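You operate a simulated robot arm through the tools that you are given. There is no shell and no other tool.

You are at the controls of a simulated robot arm. One attempt, no reset.

## Task
Lay the wool pad in its gap and roll the foil strip flat.
Fine: shut the pad clamp on the pad; the roller goes back. Set down upright: drum roller. What is to be rubbed or washed off counts as gone when no trace of it is left.
Where things are to end (x, y in the base frame): wool pad within 20 mm of [700, -620].

The check looks at the end state, three seconds after you hand in, the way a careful person would. Anything else that was tipped, shoved, dropped, spilled or broken makes it a failure.

## Robot
A 6-joint arm with a two-finger gripper, fixed in place. Base frame: the origin is at the foot of the arm, x ahead of it, y to its left, z up; the work surface is at about z = 820. Lengths are in mm, angles in degrees, forces in N, time in s.
Its first joint turns from -166.0 to 166.0 degrees. Payload 3.43 kg.
The TCP is the grasp point between the finger pads, 20 mm short of the fingertips. In the tool frame z runs along the fingers and y along their closing line. The gripper opens to 190 mm. The gripper's body begins 248 mm behind the TCP.
Orientation is that of the tool frame in the base frame, as a unit quaternion [x, y, z, w]. With the fingers straight down and closing along the base's y, the tool's x points along the base's -x, its y along +y and its z along -z.

## Interface
- The arm moves only by the tool play_rows. Its argument "targets" is text: rows parted by semicolons, each of 7 numbers parted by spaces: the shift along the tool's x, y, z in mm, then the turn, a rotation vector about the tool's x, y, z in degrees, then the opening, from 0 (shut) to 1 (fully open). In form: tx ty tz ax ay az gripper; .... A call has 1 to 20 rows; each row shifts and turns the commanded pose from where the row before left it, along the tool's axes as they then stand. Rows are played at 5 a second. More than 50 mm and 8.6 degrees between two rows, or a gripper value outside its range, and nothing of the call is played. A pose out of reach is approached as far as the arm can. The call stops where the force on the tool passes 40 N (or 10 N more than at its start, if that is more) or the arm is blocked; 0.2 s more then pass. Each finger travels about 153 mm/s and halts on what it meets, pressing with about 34 N; the grip force reading is that of the motor and also rises with nothing between the fingers. The clock runs only during rows and for 0.2 s after the last one: add rows that do not move to give the fingers time. The reply holds the time, the measured pose of the TCP, the force on the tool along the base axes, the opening and the grip force, in the units named above and with some noise, with the torque about the TCP (base axes, N m) and any sound that the robot's microphone picked up.
- Cameras (640 x 400 px; columns grow to the right, rows downward): "scene" is fixed at [48.6, -497.8, 1404]; the picture's right is [-0.12, -0.99, 0.00], its down [-0.60, 0.07, -0.80] and it looks along [0.79, -0.10, -0.60] (base axes); focal length 329 px, centre (320, 200). "wrist" rides on the gripper at [70, -8, -288] in the tool frame; the picture's right is [0.12, 0.99, 0.00], its down [-0.96, 0.11, -0.25] and it looks along [-0.25, 0.03, 0.97] (tool axes); focal length 261 px, centre (320, 200). There is no depth. A picture from a camera that has moved, and an enlarged one, comes with that camera's place and axes in the base frame and with its lens.
- capture(camera): a new picture of that camera. It takes no simulated time.
- slide_trunk(by): slides the trunk up (or, below 0, down) by that many mm; the arm rides with it, the base frame stays. It gives what a move gives, with no picture.
- inspect(camera, box): a new picture of the part [left, top, right, bottom] of that camera's present view, enlarged. It takes no simulated time.
- close_job(): hands the job in; it is judged then, once.

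Places have to be worked out from the pictures, the camera data and where the tool is seen. Open the gripper and draw the arm clear of the work before you hand the job in, unless the task says otherwise.

The tools are called after "Call:" as a command line: name --argument value ..., lists and objects as JSON in quotes. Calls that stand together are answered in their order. play_rows: Moves the arm, as the interface text tells. Its arguments: {"type":"object","properties":{"targets":{"type":"string"}},"required":["targets"]} The other tools are called the same way: slide_trunk (by) slides the trunk up or down; capture (camera) takes a picture; inspect (camera, box) takes an enlarged picture of a part of a camera's view; close_job () hands the job in.

At the start:

```text
time: 0.0
position: [550.1, -601.3, 1139.5]
orientation: [-0.001, 1.0, 0.0, 0.0]
wrist_force: [0.4, 0.3, 0.8]
wrist_torque: [0.03, 0.01, 0.02]
width: 190.2
grip_force: 0.0
trunk travel left (down, up): [-225.0, 215.0]
```

scene: 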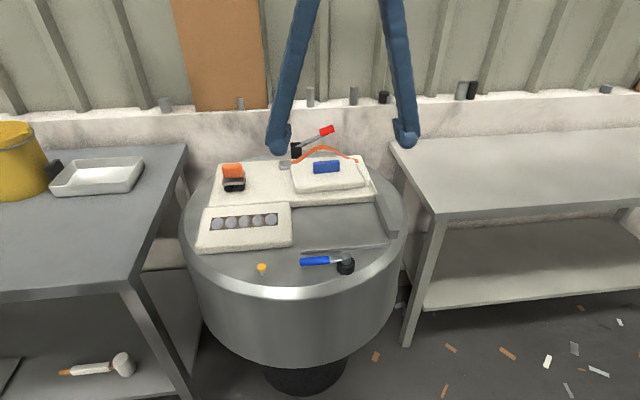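
wrist: 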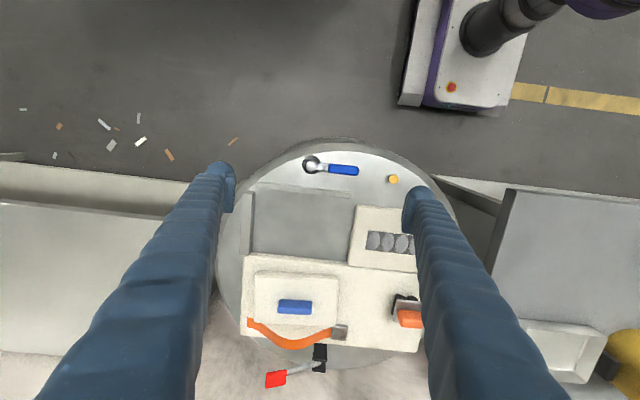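

The scene shows a round table with several fixtures, a blue-handled item (wool pad?), an orange strip, a clamp with red handle, and a blue-handled roller. I look closer before moving.

Call:
inspect --camera "scene" --box '[180, 110, 410, 290]'

Call:
inspect --camera "wrist" --box '[210, 130, 460, 390]'

```text
2.22 times, centred on (295, 200) of scene
camera zoom: at [48.6, -497.8, 1404.0], right [-0.12, -0.99, 0.0], down [-0.6, 0.07, -0.8], along [0.79, -0.1, -0.6], focal length 731 px, centre (376, 200)
```

zoom: 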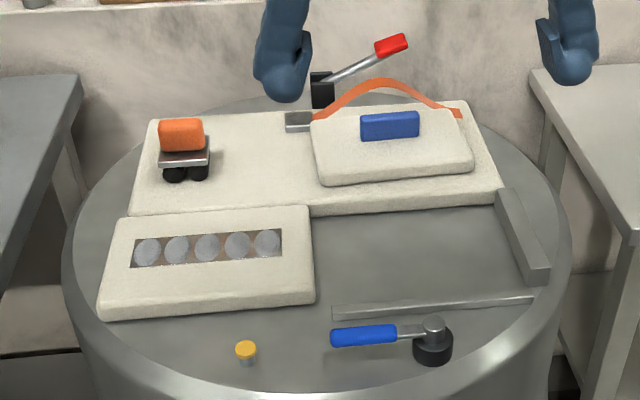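

```text
1.54 times, centred on (335, 260) of wrist
camera zoom: at [479.8, -608.7, 1426.5], right [-0.12, 0.99, 0.0], down [0.96, 0.12, 0.25], along [0.24, 0.03, -0.97], focal length 401 px, centre (297, 108)
```

zoom: 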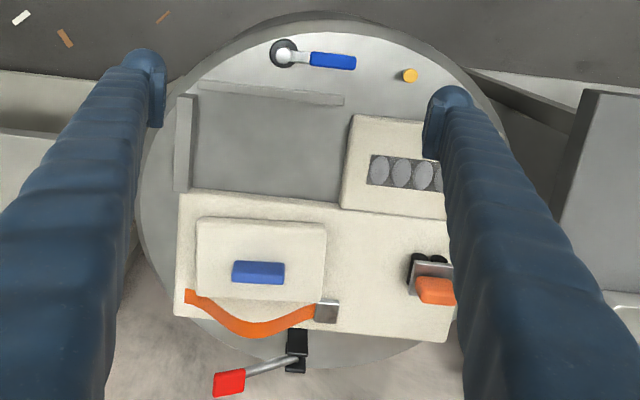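

The gap between the rails and the coin-block looks to be near [700,-630]; I enlarge the individual items to understand the strip, the clamp and the roller.

Call:
inspect --camera "scene" --box '[270, 110, 390, 200]'

Call:
inspect --camera "scene" --box '[280, 190, 410, 290]'

Call:
inspect --camera "scene" --box '[190, 150, 300, 280]'

Call:
inspect --camera "wrist" --box '[230, 240, 360, 390]'

Call:
inspect --camera "wrist" --box '[230, 130, 430, 270]'

```text
4.44 times, centred on (330, 155) of scene
camera zoom: at [48.6, -497.8, 1404.0], right [-0.12, -0.99, 0.0], down [-0.6, 0.07, -0.8], along [0.79, -0.1, -0.6], focal length 1462 px, centre (276, 400)
```

zoom: 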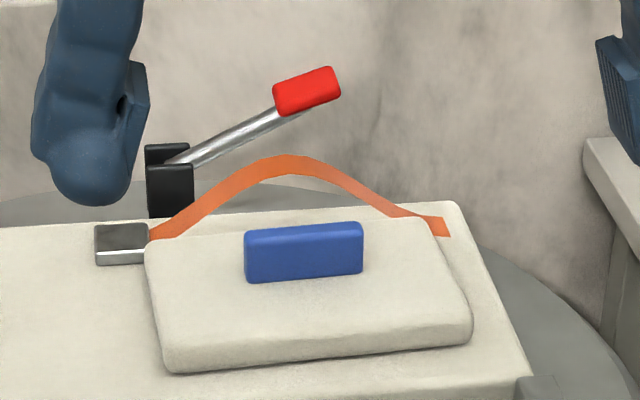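

```text
4.00 times, centred on (345, 240) of scene
camera zoom: at [48.6, -497.8, 1404.0], right [-0.12, -0.99, 0.0], down [-0.6, 0.07, -0.8], along [0.79, -0.1, -0.6], focal length 1316 px, centre (220, 40)
```

zoom: 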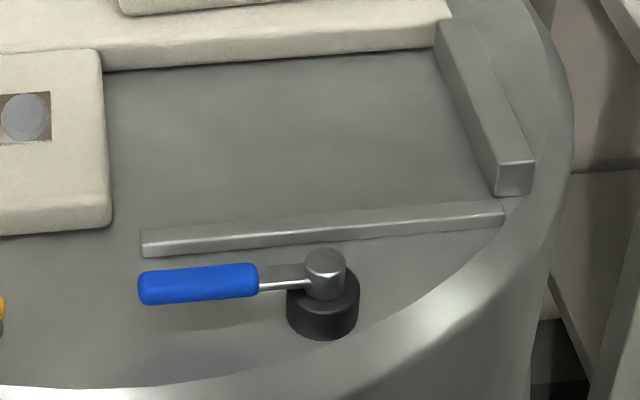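

```text
3.08 times, centred on (245, 215) of scene
camera zoom: at [48.6, -497.8, 1404.0], right [-0.12, -0.99, 0.0], down [-0.6, 0.07, -0.8], along [0.79, -0.1, -0.6], focal length 1012 px, centre (551, 154)
```

zoom: 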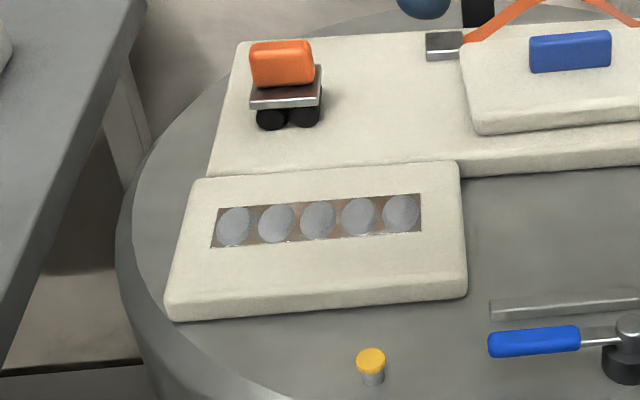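

```text
2.67 times, centred on (295, 315) of wrist
camera zoom: at [479.8, -608.7, 1426.5], right [-0.12, 0.99, 0.0], down [0.96, 0.12, 0.25], along [0.24, 0.03, -0.97], focal length 695 px, centre (387, -107)
```

zoom: 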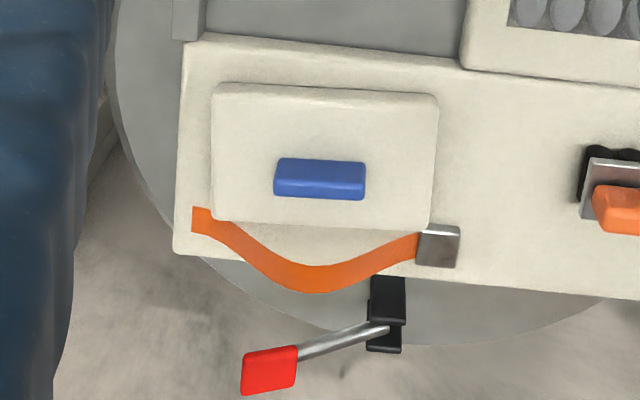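

```text
2.86 times, centred on (330, 200) of wrist
camera zoom: at [479.8, -608.7, 1426.5], right [-0.12, 0.99, 0.0], down [0.96, 0.12, 0.25], along [0.24, 0.03, -0.97], focal length 745 px, centre (291, 200)
```

zoom: 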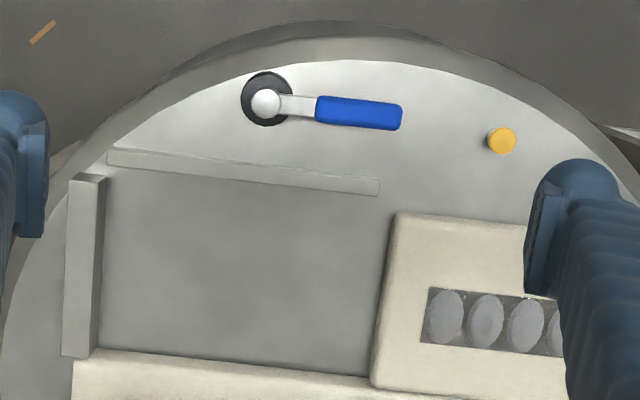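

The pad's strip lies around x≈950, y −500…−730 (beyond the nominal reach), the swing lever with blue grip is by the gap at ≈[550,-640], and the roller is near [843,-356]. I first test the reach at a safe height by moving +x, which also gives a closer wrist view.

Call:
play_rows --targets "-50 0 0 0 0 0 1; -50 0 0 0 0 0 1; -50 0 0 0 0 0 1; -50 0 0 0 0 0 1; 0 0 0 0 0 0 1; 0 0 0 0 0 0 1"

Call:
capture --camera "wrist"

Call:
capture --camera "scene"

```text
time: 1.4
position: [753.6, -602.0, 1135.7]
orientation: [-0.001, 1.0, 0.0, -0.002]
wrist_force: [0.8, -0.3, -0.2]
wrist_torque: [-0.02, 0.08, 0.0]
width: 189.9
grip_force: 0.0
trunk travel left (down, up): [-225.0, 215.0]
```

```text
taken
camera wrist: at [683.2, -610.6, 1423.0], right [-0.12, 0.99, 0.0], down [0.96, 0.12, 0.25], along [0.24, 0.03, -0.97], focal length 261 px, centre (320, 200)
```

wrist: 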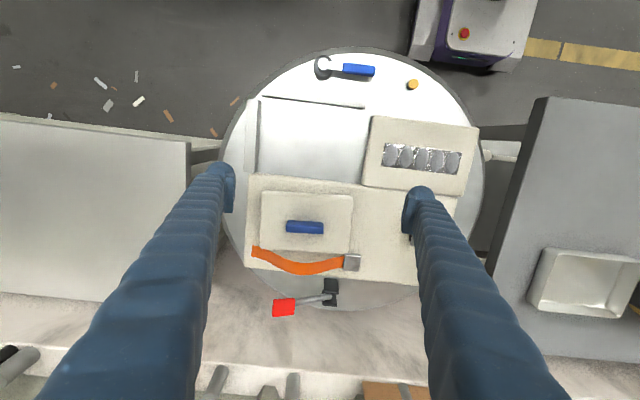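

```text
taken
```

scene: 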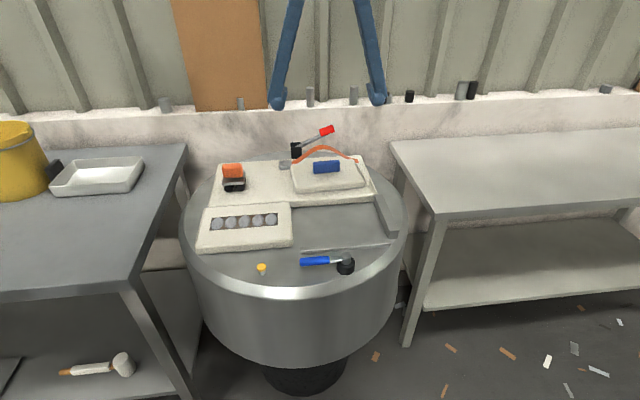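

At x=754 (radius ≈965) it still reaches. I push on in +x to find the limit at this height.

Call:
play_rows --targets "-50 0 0 0 0 0 1; -50 0 0 0 0 0 1; 0 0 0 0 0 0 1; 0 0 0 0 0 0 1"

Call:
capture --camera "wrist"

```text
time: 2.4
position: [795.7, -578.4, 1129.6]
orientation: [-0.001, 1.0, 0.0, -0.001]
wrist_force: [-0.1, -0.1, 0.1]
wrist_torque: [-0.03, 0.02, 0.01]
width: 190.1
grip_force: 0.1
out of reach, approached as far as the arm can: row 1, 2
trunk travel left (down, up): [-225.0, 215.0]
```

```text
taken
camera wrist: at [725.4, -586.9, 1416.3], right [-0.12, 0.99, 0.0], down [0.96, 0.12, 0.25], along [0.24, 0.03, -0.97], focal length 261 px, centre (320, 200)
```

wrist: 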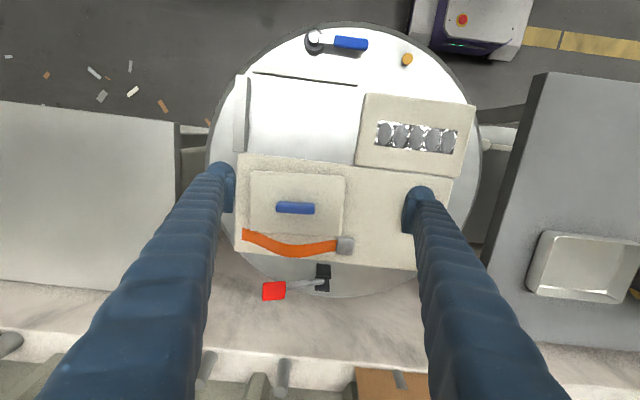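

The maximum radius with the tool vertical is about 983 mm here, so for the strip (radius 1070–1200) I'll need to tilt the tool outward about its y axis. First I back off to get close views of the near-side clamp lever and gap.

Call:
play_rows --targets "50 0 0 0 0 0 1; 50 0 0 0 0 0 1; 50 0 0 0 0 0 1; 50 0 0 0 0 0 1; 50 0 0 0 0 0 1;50 0 40 0 0 0 1; 0 0 50 0 0 0 1; 0 0 30 0 0 0 1; 0 0 0 0 0 0 1"

Call:
capture --camera "wrist"

Call:
inspect --camera "wrist" --box '[230, 60, 430, 200]'

Call:
inspect --camera "scene" --box '[290, 230, 370, 280]'

```text
refused: row 6 steps farther than a row can; nothing moved
```

```text
taken
camera wrist: at [725.4, -586.9, 1416.3], right [-0.12, 0.99, 0.0], down [0.96, 0.12, 0.25], along [0.24, 0.03, -0.97], focal length 261 px, centre (320, 200)
```

wrist: 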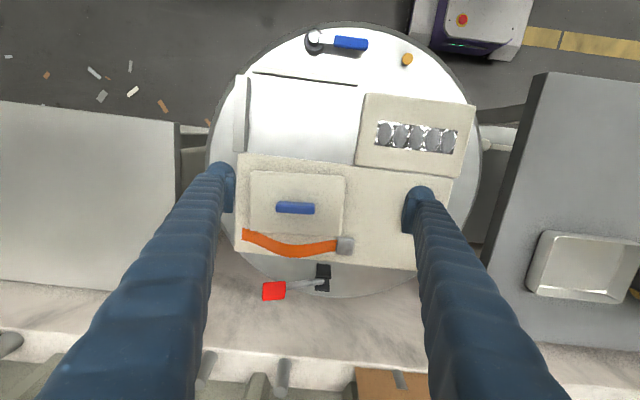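

```text
2.86 times, centred on (330, 130) of wrist
camera zoom: at [725.4, -586.9, 1416.3], right [-0.12, 0.99, 0.0], down [0.96, 0.12, 0.25], along [0.24, 0.03, -0.97], focal length 745 px, centre (291, 400)
```

zoom: 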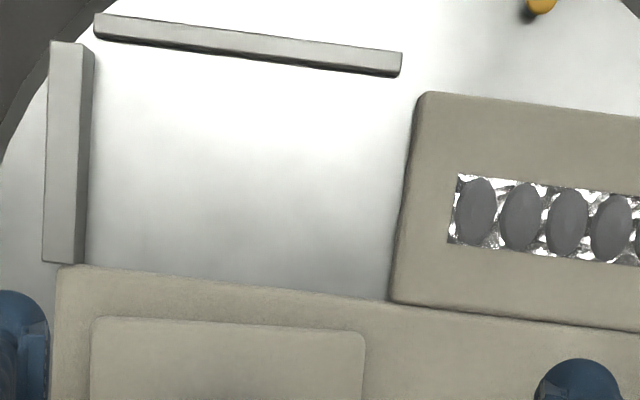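

```text
8.00 times, centred on (330, 255) of scene
camera zoom: at [48.6, -497.8, 1404.0], right [-0.12, -0.99, 0.0], down [-0.6, 0.07, -0.8], along [0.79, -0.1, -0.6], focal length 2632 px, centre (240, -240)
```

zoom: 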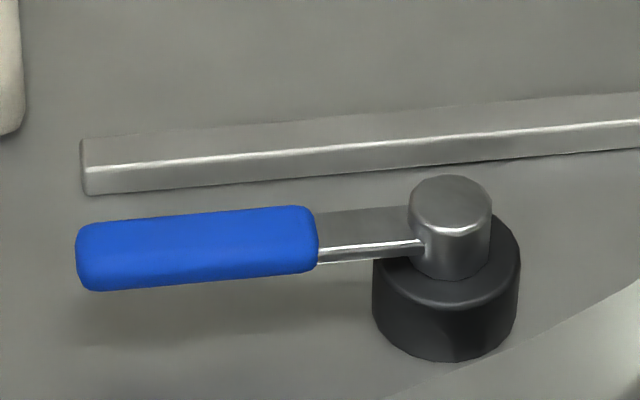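

One row was too long, so nothing moved. Looking at the coin-like block, the metallic window with five discs may itself be the foil strip, so I want close views of it and of the orange band; I back off and lower over the coin block.

Call:
play_rows --targets "50 0 0 0 0 0 1; 50 0 0 0 0 0 1; 50 40 0 0 0 0 0.6; 0 50 0 0 0 0 0.3; 0 50 0 0 0 0 0.3; 0 40 0 0 0 0 0.3; 0 0 40 0 0 0 0.3; 0 0 40 0 0 0 0.3; 0 0 0 0 0 0 0.3"

Call:
capture --camera "wrist"

```text
refused: row 3 steps farther than a row can; nothing moved
```

```text
taken
camera wrist: at [725.4, -586.9, 1416.3], right [-0.12, 0.99, 0.0], down [0.96, 0.12, 0.25], along [0.24, 0.03, -0.97], focal length 261 px, centre (320, 200)
```

wrist: 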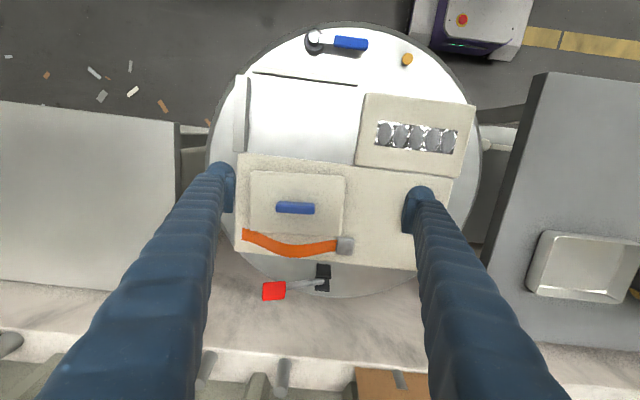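

The diagonal step was again over 50 mm; I repeat with shorter steps.

Call:
play_rows --targets "45 0 0 0 0 0 1; 45 0 0 0 0 0 1; 45 0 0 0 0 0 0.6; 0 45 0 0 0 0 0.3; 0 45 0 0 0 0 0.3; 0 45 0 0 0 0 0.3; 0 45 0 0 0 0 0.3; 0 0 40 0 0 0 0.3; 0 0 40 0 0 0 0.3; 0 0 0 0 0 0 0.3"

Call:
capture --camera "wrist"

```text
time: 4.6
position: [811.7, -571.9, 1085.9]
orientation: [-0.001, 1.0, 0.001, -0.003]
wrist_force: [-0.6, -0.8, -0.1]
wrist_torque: [0.05, -0.02, -0.02]
width: 57.2
grip_force: 0.0
out of reach, approached as far as the arm can: row 1, 2, 3, 4, 5, 6, 7, 8, 9
trunk travel left (down, up): [-225.0, 215.0]
```

```text
taken
camera wrist: at [741.6, -580.7, 1372.5], right [-0.12, 0.99, 0.0], down [0.96, 0.12, 0.24], along [0.24, 0.03, -0.97], focal length 261 px, centre (320, 200)
```

wrist: 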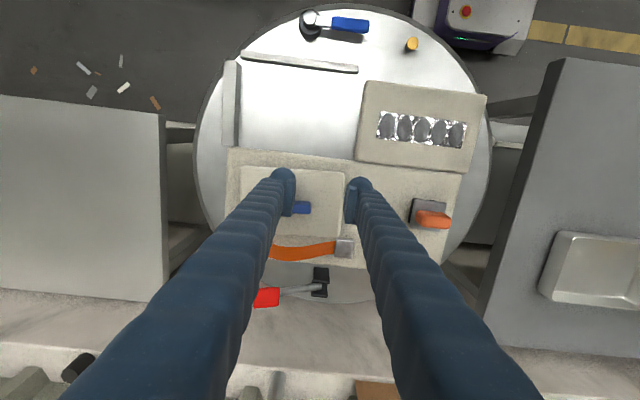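

All rows were reported out of reach although they led inward, so the arm may be caught near its straightened configuration. I check the scene and try a small inward move.

Call:
play_rows --targets "30 0 0 0 0 0 0.3; 30 0 0 0 0 0 0.3; 0 0 0 0 0 0 0.3"

Call:
capture --camera "scene"

```text
time: 5.4
position: [792.6, -588.2, 1100.8]
orientation: [0.001, 1.0, 0.002, -0.002]
wrist_force: [0.8, -0.4, 0.2]
wrist_torque: [0.0, 0.03, -0.03]
width: 57.0
grip_force: 0.1
out of reach, approached as far as the arm can: row 1, 2
trunk travel left (down, up): [-225.0, 215.0]
```

```text
taken
```

scene: 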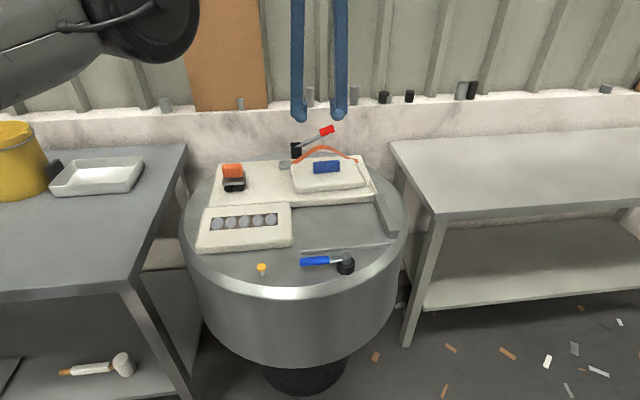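

The arm hovers around its straight-elbow singularity. I try a sequence of upward/inward steps to let the elbow bend, watching whether rows become reachable.

Call:
play_rows --targets "0 0 -45 0 0 0 0.3; 0 0 -45 0 0 0 0.3; 0 0 0 0 0 0 0.3"

```text
time: 6.2
position: [777.2, -577.0, 1174.2]
orientation: [0.0, 1.0, 0.0, -0.002]
wrist_force: [0.1, 0.1, 0.1]
wrist_torque: [0.01, 0.0, -0.01]
width: 56.9
grip_force: 0.0
out of reach, approached as far as the arm can: row 1, 2
trunk travel left (down, up): [-225.0, 215.0]
```

Radius 968 at z=1174, consistent with a reach sphere around z≈850. Now I command straight radially inward steps.

Call:
play_rows --targets "39 29 0 0 0 0 0.3; 39 29 0 0 0 0 0.3; 39 29 0 0 0 0 0.3; 39 29 0 0 0 0 0.3; 0 0 0 0 0 0 0.3"

```text
time: 7.4
position: [772.9, -573.0, 1178.0]
orientation: [-0.001, 1.0, 0.002, -0.003]
wrist_force: [0.1, 0.7, 0.0]
wrist_torque: [-0.03, 0.02, 0.02]
width: 57.0
grip_force: 0.2
out of reach, approached as far as the arm can: row 1, 2, 3, 4
trunk travel left (down, up): [-225.0, 215.0]
```

Radial moves still don't take. I test a pure base-joint swing (tangential step with matching yaw) plus a little inward, which should be solvable joint-wise.

Call:
play_rows --targets "-21 37 0 0 0 -2.5 0.3; -21 37 0 0 0 -2.5 0.3; -21 37 0 0 0 -2.5 0.3; -21 37 0 0 0 -2.5 0.3; 0 0 0 0 0 0 0.3"

```text
time: 8.6
position: [861.4, -431.3, 1185.8]
orientation: [-0.088, 0.996, 0.001, -0.002]
wrist_force: [-0.5, 0.4, 0.9]
wrist_torque: [-0.22, 0.04, -0.03]
width: 57.1
grip_force: 0.0
out of reach, approached as far as the arm can: row 1, 2, 3, 4
trunk travel left (down, up): [-225.0, 215.0]
```

The swing works but the elbow stays straight; large inward steps probably demand too big an elbow jump at once. I try very small inward steps that grow gradually.

Call:
play_rows --targets "0.8 0.6 0 0 0 0 0.3; 0.8 0.6 0 0 0 0 0.3; 0.8 0.6 0 0 0 0 0.3; 1.6 1.2 0 0 0 0 0.3; 1.6 1.2 0 0 0 0 0.3; 3.2 2.4 0 0 0 0 0.3; 3.2 2.4 0 0 0 0 0.3; 5 4 0 0 0 0 0.3; 5 4 0 0 0 0 0.3; 8 6 0 0 0 0 0.3; 8 6 0 0 0 0 0.3; 10 8 0 0 0 0 0.3; 0 0 0 0 0 0 0.3"

```text
time: 11.4
position: [858.9, -431.8, 1186.8]
orientation: [-0.089, 0.996, 0.002, -0.003]
wrist_force: [0.7, 0.5, 0.1]
wrist_torque: [-0.01, -0.01, 0.04]
width: 57.5
grip_force: 0.2
out of reach, approached as far as the arm can: row 4, 6, 7, 8, 9, 10, 11, 12
trunk travel left (down, up): [-225.0, 215.0]
```

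Still on the sphere. I try an orientation change: tilting the fingers outward (about tool y) with a lowering of the TCP, which pulls the wrist off its limit.

Call:
play_rows --targets "0 0 0 0 -8 0 0.3; 0 0 0 0 -8 0 0.3; 0 0 0 0 -8 0 0.3; 0 0 0 0 0 0 0.3"

Call:
capture --camera "scene"

```text
time: 12.4
position: [859.0, -433.1, 1186.9]
orientation: [-0.089, 0.996, 0.002, -0.003]
wrist_force: [-0.7, 0.2, 0.7]
wrist_torque: [-0.01, 0.0, -0.02]
width: 57.1
grip_force: 0.1
out of reach, approached as far as the arm can: row 1, 2, 3
trunk travel left (down, up): [-225.0, 215.0]
```

```text
taken
```

scene: 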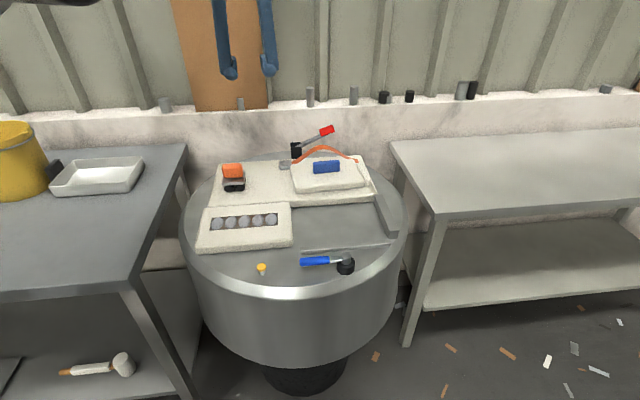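

The solver seems to make only tiny inward progress; rows of about 1 mm did count as reached. I send a run of 1 mm inward steps along the sphere normal and watch which rows succeed.

Call:
play_rows --targets "0.75 0.57 0.33 0 0 0 0.3; 0.75 0.57 0.33 0 0 0 0.3; 0.75 0.57 0.33 0 0 0 0.3; 0.75 0.57 0.33 0 0 0 0.3; 0.75 0.57 0.33 0 0 0 0.3; 0.75 0.57 0.33 0 0 0 0.3; 0.75 0.57 0.33 0 0 0 0.3; 0.75 0.57 0.33 0 0 0 0.3; 0.75 0.57 0.33 0 0 0 0.3; 0.75 0.57 0.33 0 0 0 0.3; 0.75 0.57 0.33 0 0 0 0.3; 0.75 0.57 0.33 0 0 0 0.3; 0.75 0.57 0.33 0 0 0 0.3; 0.75 0.57 0.33 0 0 0 0.3; 0.75 0.57 0.33 0 0 0 0.3; 0.75 0.57 0.33 0 0 0 0.3"

```text
time: 15.8
position: [858.4, -432.6, 1183.5]
orientation: [-0.087, 0.996, 0.003, -0.006]
wrist_force: [0.0, 0.7, -0.1]
wrist_torque: [0.03, 0.0, 0.02]
width: 57.1
grip_force: 0.0
out of reach, approached as far as the arm can: row 5, 9, 13, 16
trunk travel left (down, up): [-225.0, 215.0]
```

Tolerance seems to be about 4 mm, with no real elbow bend yet. I now move down along the sphere (which should spread motion onto the elbow) and then inward in the same call.

Call:
play_rows --targets "-8.2 -6.1 38.8 0 0 0 0.3; -8.2 -6.1 38.8 0 0 0 0.3; -8.2 -6.1 38.8 0 0 0 0.3; 6.4 4.8 2 0 0 0 0.3; 6.4 4.8 2 0 0 0 0.3; 12 9 3 0 0 0 0.3; 16 12 3 0 0 0 0.3; 24 18 3 0 0 0 0.3; 24 18 3 0 0 0 0.3; 0 0 0 0 0 0 0.3"

```text
time: 18.0
position: [890.1, -447.2, 1068.5]
orientation: [-0.088, 0.996, 0.003, -0.006]
wrist_force: [0.2, 0.3, 0.5]
wrist_torque: [0.03, 0.01, -0.05]
width: 57.0
grip_force: 0.0
out of reach, approached as far as the arm can: row 1, 2, 4, 5, 6, 7, 8, 9
trunk travel left (down, up): [-225.0, 215.0]
```

Still on the sphere. I try the opposite: upward along the sphere with a slight inward bias, then inward.

Call:
play_rows --targets "9.2 6.8 -38.5 0 0 0 0.3; 9.5 7.2 -38.5 0 0 0 0.3; 10 7.5 -38.5 0 0 0 0.3; 11 8 -38 0 0 0 0.3; 6.4 4.8 2 0 0 0 0.3; 6.4 4.8 2 0 0 0 0.3; 12 9 3 0 0 0 0.3; 16 12 3 0 0 0 0.3; 24 18 3 0 0 0 0.3; 24 18 3 0 0 0 0.3; 0 0 0 0 0 0 0.3"

```text
time: 20.4
position: [845.7, -426.9, 1226.2]
orientation: [-0.087, 0.996, 0.001, -0.004]
wrist_force: [0.4, 0.6, -0.1]
wrist_torque: [0.02, 0.02, 0.02]
width: 57.1
grip_force: 0.1
out of reach, approached as far as the arm can: row 5, 6, 7, 8, 9, 10
trunk travel left (down, up): [-225.0, 215.0]
```

Still straight: with equal links, up/down moves don't bend the elbow, but a pitch about the wrist should. I pitch the fingers inward in small steps while letting the TCP swing inward (wrist roughly fixed), then move inward.

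Call:
play_rows --targets "18 13.4 2 -1.8 2.4 0 0.3; 18 13.4 2 -1.8 2.4 0 0.3; 18 13.4 2 -1.8 2.4 0 0.3; 18 13.4 2 -1.8 2.4 0 0.3; 6.4 4.8 2 0 0 0 0.3; 6.4 4.8 2 0 0 0 0.3; 12 9 3 0 0 0 0.3; 16 12 3 0 0 0 0.3; 24 18 3 0 0 0 0.3; 24 18 3 0 0 0 0.3; 0 0 0 0 0 0 0.3"

```text
time: 22.8
position: [684.4, -344.6, 1195.2]
orientation: [-0.087, 0.99, 0.057, -0.093]
wrist_force: [0.6, 0.8, -0.4]
wrist_torque: [-0.03, 0.06, 0.02]
width: 57.0
grip_force: 0.2
out of reach, approached as far as the arm can: row 2, 3
trunk travel left (down, up): [-225.0, 215.0]
```

The elbow is bent again (r≈766). I restore the vertical orientation with closing along base y, then go over the coin block for close views.

Call:
play_rows --targets "0 0 0 3.7 -5 0 0.3; 0 0 0 3.7 -5 0 0.3; 0 0 0 0 0 5 0.3; 0 0 0 0 0 5 0.3; 20 -40 0 0 0 0 0.3; 20 -35 0 0 0 0 0.3; 0 0 45 0 0 0 0.3; 0 0 45 0 0 0 0.3; 0 0 45 0 0 0 0.3; 0 0 0 0 0 0 0.3"

Call:
capture --camera "wrist"

```text
time: 25.0
position: [642.3, -418.1, 1063.6]
orientation: [0.001, 1.0, 0.0, 0.002]
wrist_force: [0.1, 0.3, -0.4]
wrist_torque: [-0.01, 0.02, 0.0]
width: 57.0
grip_force: 0.1
trunk travel left (down, up): [-225.0, 215.0]
```

```text
taken
camera wrist: at [570.6, -427.2, 1350.0], right [-0.12, 0.99, 0.0], down [0.96, 0.12, 0.25], along [0.25, 0.03, -0.97], focal length 261 px, centre (320, 200)
```

wrist: 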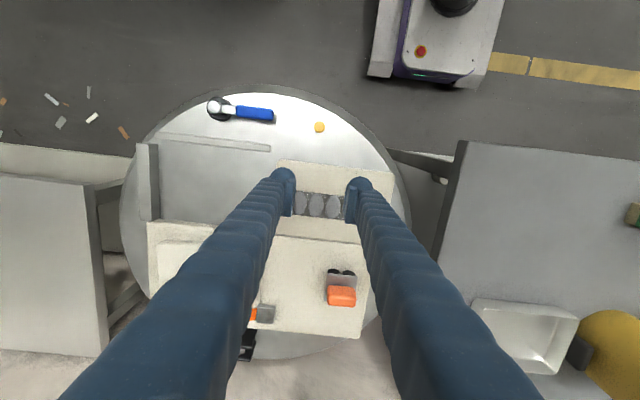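

Orientation is restored. I enlarge the coin window and the roller.

Call:
inspect --camera "wrist" --box '[280, 180, 370, 240]'

Call:
inspect --camera "wrist" --box '[290, 240, 390, 330]'

Call:
inspect --camera "scene" --box '[195, 200, 295, 250]'

Call:
inspect --camera "scene" --box '[205, 150, 265, 200]'

```text
6.67 times, centred on (325, 210) of wrist
camera zoom: at [570.6, -427.2, 1350.0], right [-0.12, 0.99, 0.0], down [0.96, 0.12, 0.25], along [0.25, 0.03, -0.97], focal length 1738 px, centre (287, 133)
```

zoom: 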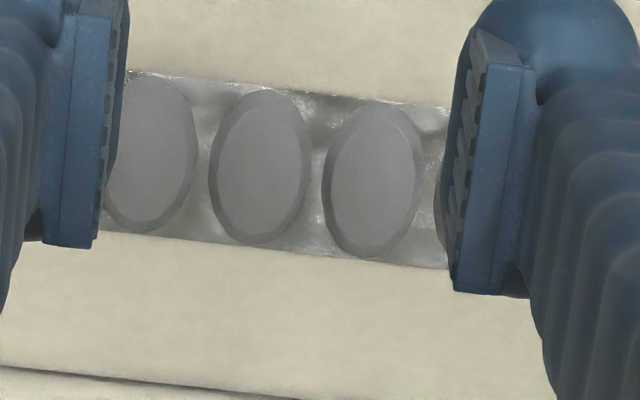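

```text
4.44 times, centred on (340, 285) of wrist
camera zoom: at [570.6, -427.2, 1350.0], right [-0.12, 0.99, 0.0], down [0.96, 0.12, 0.25], along [0.25, 0.03, -0.97], focal length 1158 px, centre (231, -178)
```

zoom: 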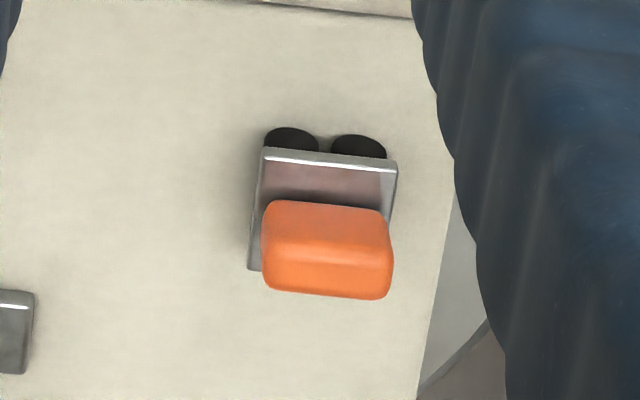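

```text
6.40 times, centred on (245, 225) of scene
camera zoom: at [48.6, -497.8, 1404.0], right [-0.12, -0.99, 0.0], down [-0.6, 0.07, -0.8], along [0.79, -0.1, -0.6], focal length 2105 px, centre (800, 40)
```

zoom: 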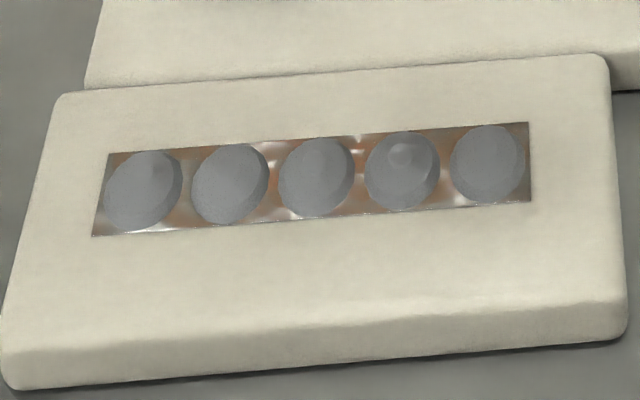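

```text
8.00 times, centred on (235, 175) of scene
camera zoom: at [48.6, -497.8, 1404.0], right [-0.12, -0.99, 0.0], down [-0.6, 0.07, -0.8], along [0.79, -0.1, -0.6], focal length 2632 px, centre (1000, 400)
```

zoom: 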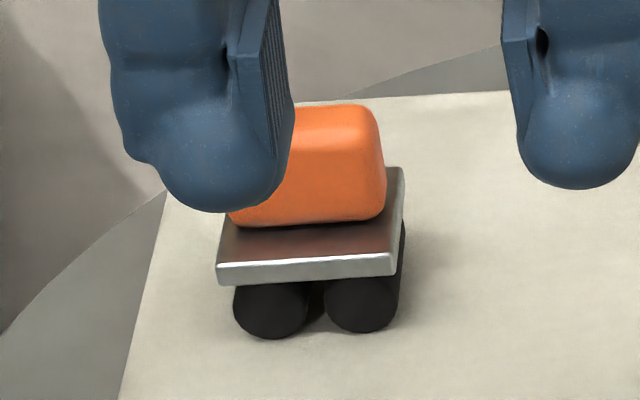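

The shiny, crinkled metal strip with five bumps on the near-left wool block is clearly the foil strip (≈[700,-410]); the orange arch is a strap to leave alone. The roller has two drums with axes along x, so it rolls along y. I move above the roller (≈[843,-356]) for a careful look.

Call:
play_rows --targets "-40 12 0 0 0 0 0.6; -40 12 0 0 0 0 0.6; -40 12 0 0 0 0 0.6; -40 13 0 0 0 0 0.6; -40 13 0 0 0 0 0.6; 0 0 0 0 0 0 0.6; 0 0 0 0 0 0 0.6"

Call:
capture --camera "wrist"

Call:
inspect --camera "wrist" --box '[270, 120, 370, 220]'

Call:
capture --camera "scene"

```text
time: 26.6
position: [843.1, -361.8, 1061.8]
orientation: [0.0, 1.0, 0.001, -0.001]
wrist_force: [0.5, -0.1, -0.2]
wrist_torque: [0.01, 0.01, 0.0]
width: 114.1
grip_force: 0.0
trunk travel left (down, up): [-225.0, 215.0]
```

```text
taken
camera wrist: at [772.2, -369.7, 1349.2], right [-0.12, 0.99, 0.0], down [0.96, 0.12, 0.25], along [0.25, 0.03, -0.97], focal length 261 px, centre (320, 200)
```

wrist: 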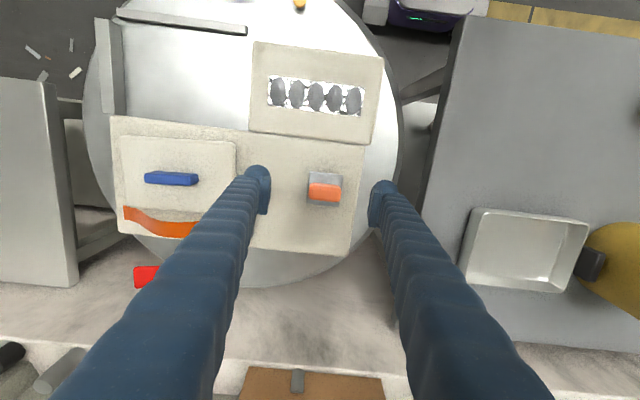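

```text
4.00 times, centred on (320, 170) of wrist
camera zoom: at [772.2, -369.7, 1349.2], right [-0.12, 0.99, 0.0], down [0.96, 0.12, 0.25], along [0.25, 0.03, -0.97], focal length 1043 px, centre (320, 320)
```

zoom: 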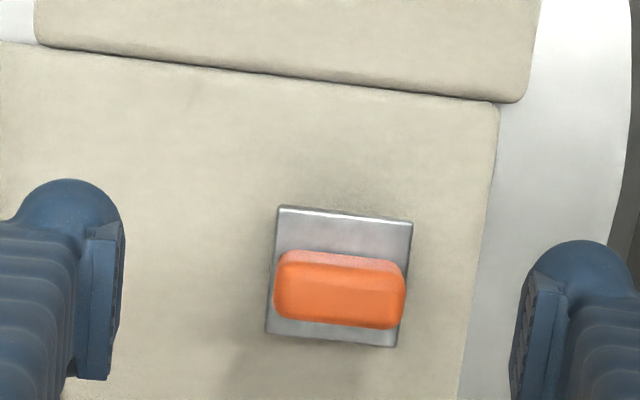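

```text
taken
```

scene: 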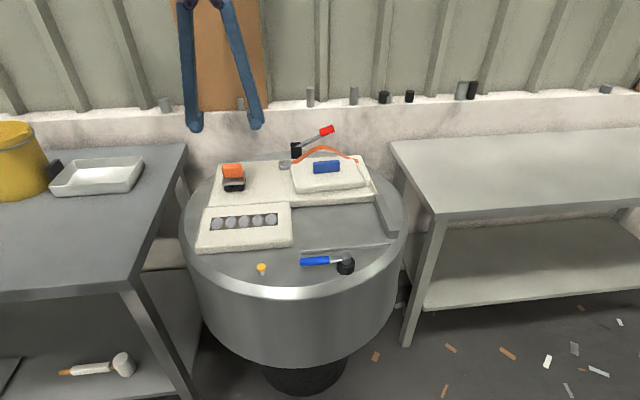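

Stereo puts the roller's plate centre at ≈[869,-350], plate top z≈892, handle top z≈931, blanket top ≈860; handle ≈57 mm in y by 27 mm in x. I enlarge the foil strip from here for a second wrist-camera fix on it.

Call:
inspect --camera "wrist" --box '[240, 30, 400, 150]'

Call:
inspect --camera "wrist" --box '[100, 100, 260, 250]'

```text
3.33 times, centred on (320, 90) of wrist
camera zoom: at [772.2, -369.7, 1349.2], right [-0.12, 0.99, 0.0], down [0.96, 0.12, 0.25], along [0.25, 0.03, -0.97], focal length 869 px, centre (320, 567)
```

zoom: 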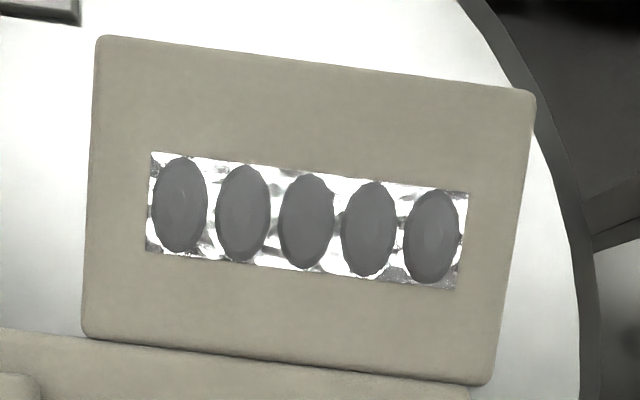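

```text
2.67 times, centred on (180, 175) of wrist
camera zoom: at [772.2, -369.7, 1349.2], right [-0.12, 0.99, 0.0], down [0.96, 0.12, 0.25], along [0.25, 0.03, -0.97], focal length 695 px, centre (693, 267)
```

zoom: 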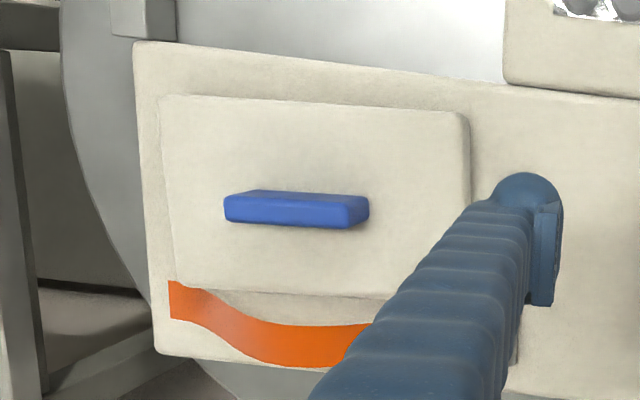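

Multiple views agree: foil strip spans x≈685–735, y≈−468…−300, top z≈851. I align above the roller handle [869,-350] and descend to about z=965 to check alignment before closing in.

Call:
play_rows --targets "-26 12 0 0 0 0 0.6; 0 0 40 0 0 0 0.6; 0 0 40 0 0 0 0.6; 0 0 17 0 0 0 0.6; 0 0 0 0 0 0 0.6"

Call:
capture --camera "wrist"

Call:
inspect --camera "scene" --box '[180, 130, 290, 210]'

```text
time: 27.8
position: [868.2, -348.8, 963.7]
orientation: [0.0, 1.0, 0.0, 0.001]
wrist_force: [-0.1, -0.1, 1.1]
wrist_torque: [-0.01, -0.03, 0.02]
width: 113.9
grip_force: 0.0
trunk travel left (down, up): [-225.0, 215.0]
```

```text
taken
camera wrist: at [797.8, -356.2, 1251.1], right [-0.12, 0.99, 0.0], down [0.96, 0.12, 0.25], along [0.25, 0.03, -0.97], focal length 261 px, centre (320, 200)
```

wrist: 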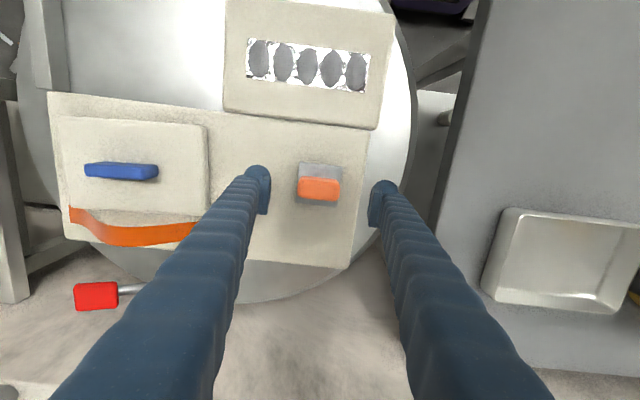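

```text
5.00 times, centred on (235, 170) of scene
camera zoom: at [48.6, -497.8, 1404.0], right [-0.12, -0.99, 0.0], down [-0.6, 0.07, -0.8], along [0.79, -0.1, -0.6], focal length 1645 px, centre (745, 350)
```

zoom: 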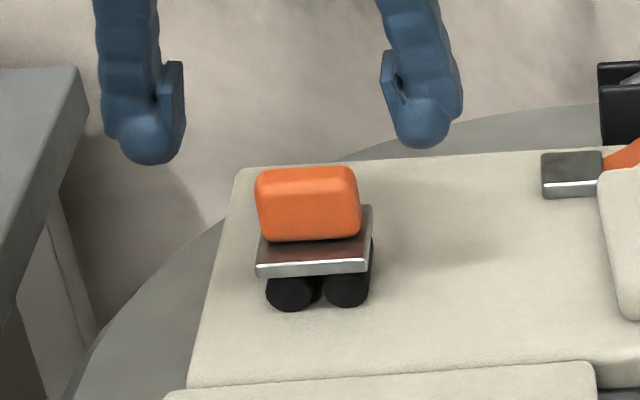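

The wrist view shows the handle centred between the fingers. I descend to z≈917 and close on the handle.

Call:
play_rows --targets "0 0 25 0 0 0 0.6; 0 0 21 0 0 0 0.6; 0 0 0 0 0 0 0.6; 0 0 0 0 0 0 0.4; 0 0 0 0 0 0 0.3; 0 0 0 0 0 0 0.25; 0 0 0 0 0 0 0.2; 0 0 0 0 0 0 0.2"

Call:
capture --camera "wrist"

Call:
inspect --camera "scene" --box '[180, 130, 290, 210]'

```text
time: 29.6
position: [871.0, -347.6, 917.2]
orientation: [-0.001, 1.0, 0.0, 0.002]
wrist_force: [0.2, -3.3, 3.9]
wrist_torque: [-0.02, -0.03, 0.0]
width: 54.9
grip_force: 34.2
trunk travel left (down, up): [-225.0, 215.0]
```

```text
taken
camera wrist: at [798.1, -355.9, 1204.5], right [-0.12, 0.99, 0.0], down [0.96, 0.12, 0.25], along [0.25, 0.03, -0.97], focal length 261 px, centre (320, 200)
```

wrist: 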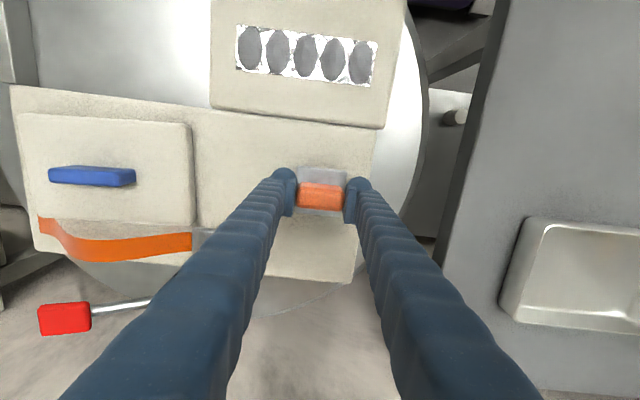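

```text
5.00 times, centred on (235, 170) of scene
camera zoom: at [48.6, -497.8, 1404.0], right [-0.12, -0.99, 0.0], down [-0.6, 0.07, -0.8], along [0.79, -0.1, -0.6], focal length 1645 px, centre (745, 350)
```

zoom: 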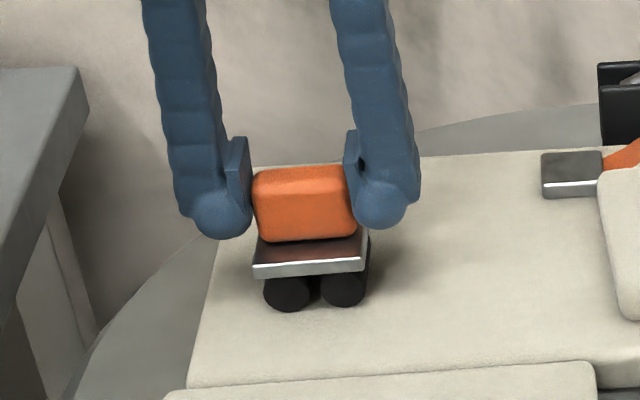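

Handle gripped (55 mm, 34 N); the roller shifted only ≈2 mm to +y. I lift it 70 mm and check the hold.

Call:
play_rows --targets "0 0 -10 0 0 0 0.2; 0 0 -30 0 0 0 0.2; 0 0 -30 0 0 0 0.2; 0 0 0 0 0 0 0.2"

Call:
inspect --camera "wrist" --box '[270, 150, 370, 230]'

Call:
inspect --camera "scene" --box '[180, 110, 290, 190]'

```text
time: 30.6
position: [869.0, -345.2, 988.8]
orientation: [0.0, 1.0, 0.0, 0.001]
wrist_force: [-0.9, -0.6, 0.2]
wrist_torque: [-0.02, 0.01, 0.03]
width: 37.8
grip_force: 0.0
trunk travel left (down, up): [-225.0, 215.0]
```

```text
5.00 times, centred on (320, 190) of wrist
camera zoom: at [799.2, -353.5, 1275.7], right [-0.12, 0.99, 0.0], down [0.96, 0.12, 0.25], along [0.25, 0.03, -0.97], focal length 1303 px, centre (320, 250)
```

zoom: 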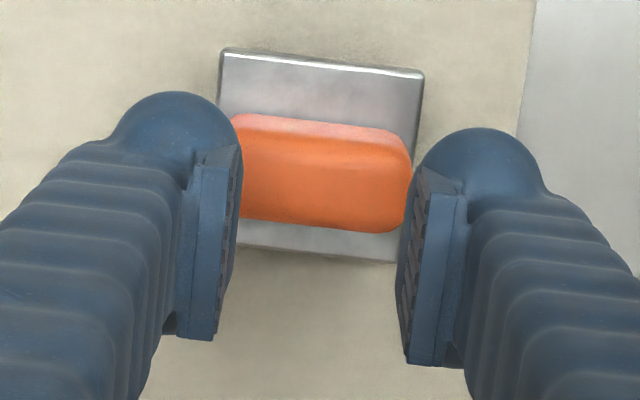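

```text
5.00 times, centred on (235, 150) of scene
camera zoom: at [48.6, -497.8, 1404.0], right [-0.12, -0.99, 0.0], down [-0.6, 0.07, -0.8], along [0.79, -0.1, -0.6], focal length 1645 px, centre (745, 450)
```

zoom: 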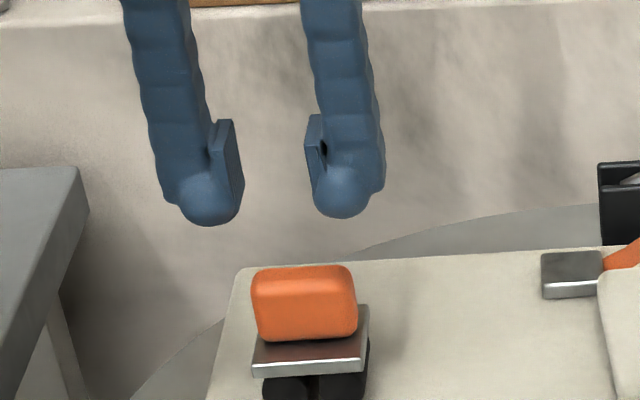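

The fingers slipped off the handle on the lift (width is now 38, no grip); the roller is still upright in place. I reopen, go deeper (tips just above the plate) and try again with full closing and a slow lift.

Call:
play_rows --targets "0 0 0 0 0 0 0.45; 0 0 0 0 0 0 0.45; 1 0 30 0 0 0 0.45; -1 0 30 0 0 0 0.45; 0 0 12 0 0 0 0.45; 0 0 6 0 0 0 0.45; 0 0 0 0 0 0 0.45"

Call:
inspect --camera "wrist" --box '[270, 150, 370, 230]'

Call:
inspect --camera "scene" --box '[200, 150, 270, 200]'

```text
time: 32.2
position: [870.0, -346.1, 910.0]
orientation: [0.0, 1.0, 0.001, 0.001]
wrist_force: [-0.1, 0.2, 0.2]
wrist_torque: [0.03, 0.01, 0.02]
width: 85.5
grip_force: 0.1
trunk travel left (down, up): [-225.0, 215.0]
```

```text
5.00 times, centred on (320, 190) of wrist
camera zoom: at [798.8, -354.0, 1198.5], right [-0.12, 0.99, 0.0], down [0.96, 0.12, 0.25], along [0.25, 0.03, -0.97], focal length 1303 px, centre (320, 250)
```

zoom: 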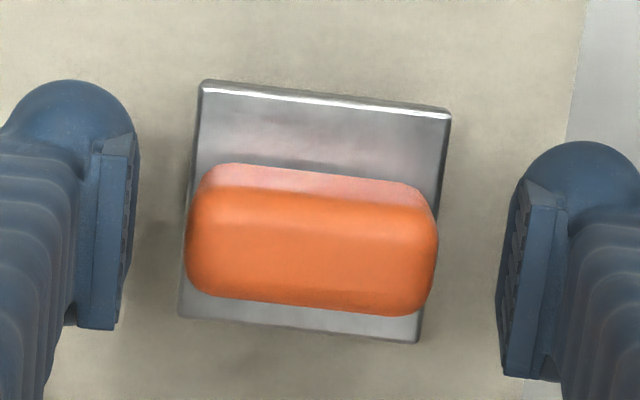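

```text
8.00 times, centred on (235, 175) of scene
camera zoom: at [48.6, -497.8, 1404.0], right [-0.12, -0.99, 0.0], down [-0.6, 0.07, -0.8], along [0.79, -0.1, -0.6], focal length 2632 px, centre (1000, 400)
```

zoom: 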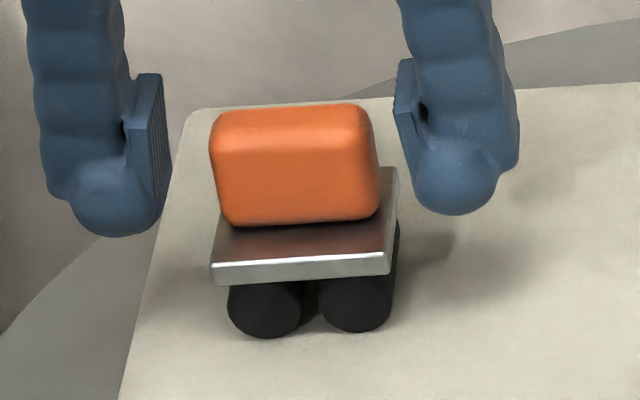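

The roller is centred between the fingers, tips just above its plate. I close fully, wait, then lift only a few mm slowly and read the grip.

Call:
play_rows --targets "0 0 0 0 0 0 0.3; 0 0 0 0 0 0 0.1; 0 0 0 0 0 0 0; 0 0 0 0 0 0 0; 0 0 -1 0 0 0 0; 0 0 -1 0 0 0 0; 0 0 -2 0 0 0 0; 0 0 -2 0 0 0 0; 0 0 0 0 0 0 0"

Call:
inspect --camera "scene" --box '[200, 150, 270, 200]'

```text
time: 34.2
position: [870.7, -346.3, 916.3]
orientation: [-0.001, 1.0, 0.001, 0.0]
wrist_force: [1.0, -0.2, -1.0]
wrist_torque: [0.01, -0.01, 0.01]
width: 54.7
grip_force: 34.3
trunk travel left (down, up): [-225.0, 215.0]
```

```text
8.00 times, centred on (235, 175) of scene
camera zoom: at [48.6, -497.8, 1404.0], right [-0.12, -0.99, 0.0], down [-0.6, 0.07, -0.8], along [0.79, -0.1, -0.6], focal length 2632 px, centre (1000, 400)
```

zoom: 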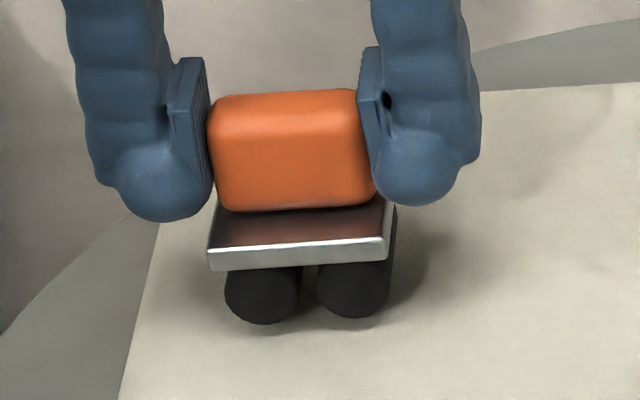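

Held this time: the drums are visibly off the blanket. I lift gently further and check again.

Call:
play_rows --targets "0 0 -4 0 0 0 0; 0 0 -8 0 0 0 0; 0 0 -12 0 0 0 0; 0 0 -15 0 0 0 0; 0 0 -10 0 0 0 0; 0 0 -5 0 0 0 0; 0 0 0 0 0 0 0"

Call:
inspect --camera "scene" --box '[200, 130, 270, 180]'

Call:
inspect --camera "wrist" --box '[270, 150, 370, 230]'

```text
time: 35.8
position: [870.5, -347.8, 970.3]
orientation: [0.001, 1.0, -0.001, 0.0]
wrist_force: [-0.8, -0.2, -1.6]
wrist_torque: [0.0, 0.0, -0.04]
width: 54.9
grip_force: 34.2
trunk travel left (down, up): [-225.0, 215.0]
```

```text
8.00 times, centred on (235, 155) of scene
camera zoom: at [48.6, -497.8, 1404.0], right [-0.12, -0.99, 0.0], down [-0.6, 0.07, -0.8], along [0.79, -0.1, -0.6], focal length 2632 px, centre (1000, 560)
```

zoom: 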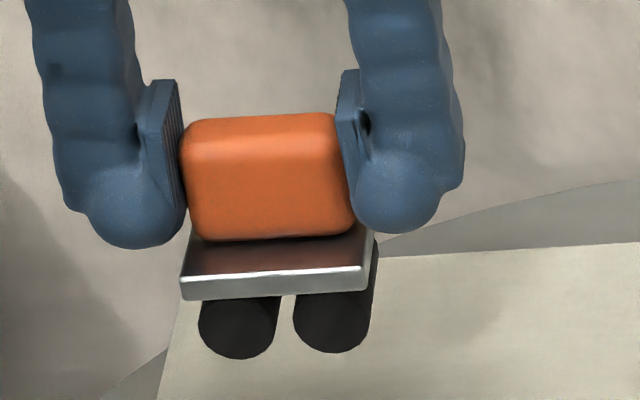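

```text
5.00 times, centred on (320, 190) of wrist
camera zoom: at [799.5, -356.3, 1257.7], right [-0.12, 0.99, 0.0], down [0.96, 0.12, 0.25], along [0.25, 0.03, -0.97], focal length 1303 px, centre (320, 250)
```

zoom: 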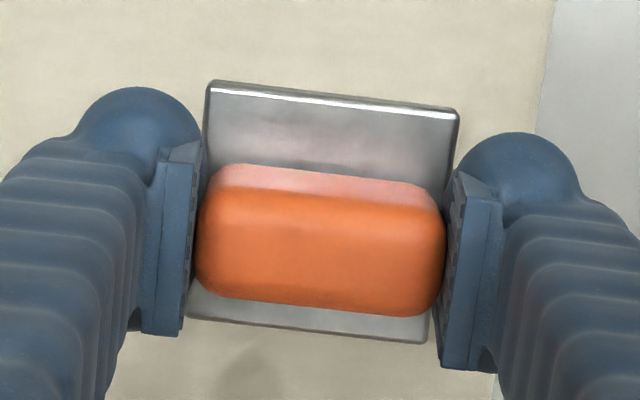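

The roller is held firmly and centred on the TCP. I carry it over to above the +y end of the foil strip at x=710, y≈−296.

Call:
play_rows --targets "20 6 0 0 0 0 0; 30 10 0 0 0 0 0; 30 10 0 0 0 0 0; 30 10 0 0 0 0 0; 30 10 0 0 0 0 0; 20 6 0 0 0 0 0; 0 0 0 0 0 0 0; 0 0 0 0 0 0 0"

Call:
capture --camera "wrist"

Call:
inspect --camera "scene" --box '[190, 150, 300, 260]'

```text
time: 37.6
position: [707.9, -294.6, 969.9]
orientation: [0.0, 1.0, 0.001, 0.001]
wrist_force: [0.2, -0.2, -2.1]
wrist_torque: [-0.01, 0.07, -0.01]
width: 54.9
grip_force: 34.0
trunk travel left (down, up): [-225.0, 215.0]
```

```text
taken
camera wrist: at [637.0, -303.0, 1257.5], right [-0.12, 0.99, 0.0], down [0.96, 0.12, 0.25], along [0.25, 0.03, -0.97], focal length 261 px, centre (320, 200)
```

wrist: 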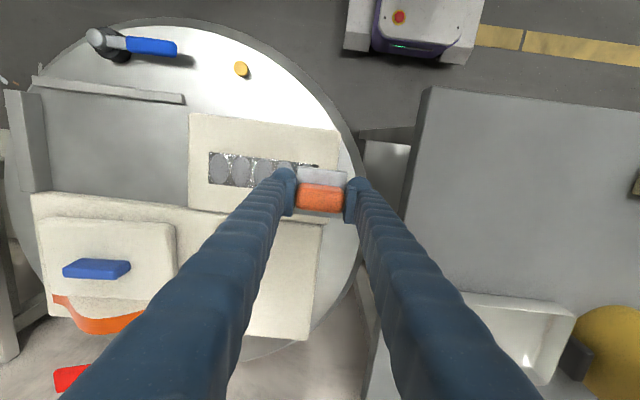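

```text
3.64 times, centred on (245, 205) of scene
camera zoom: at [48.6, -497.8, 1404.0], right [-0.12, -0.99, 0.0], down [-0.6, 0.07, -0.8], along [0.79, -0.1, -0.6], focal length 1196 px, centre (593, 182)
```

zoom: 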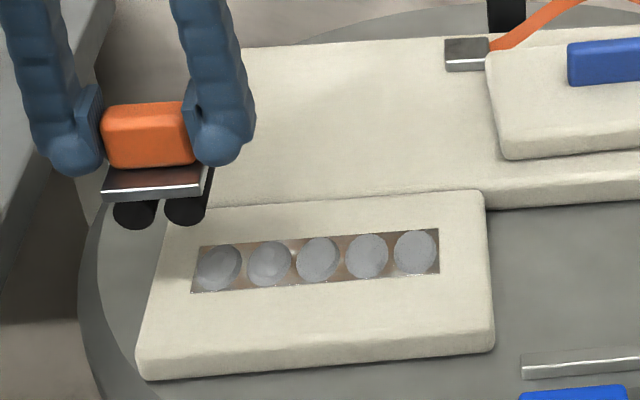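

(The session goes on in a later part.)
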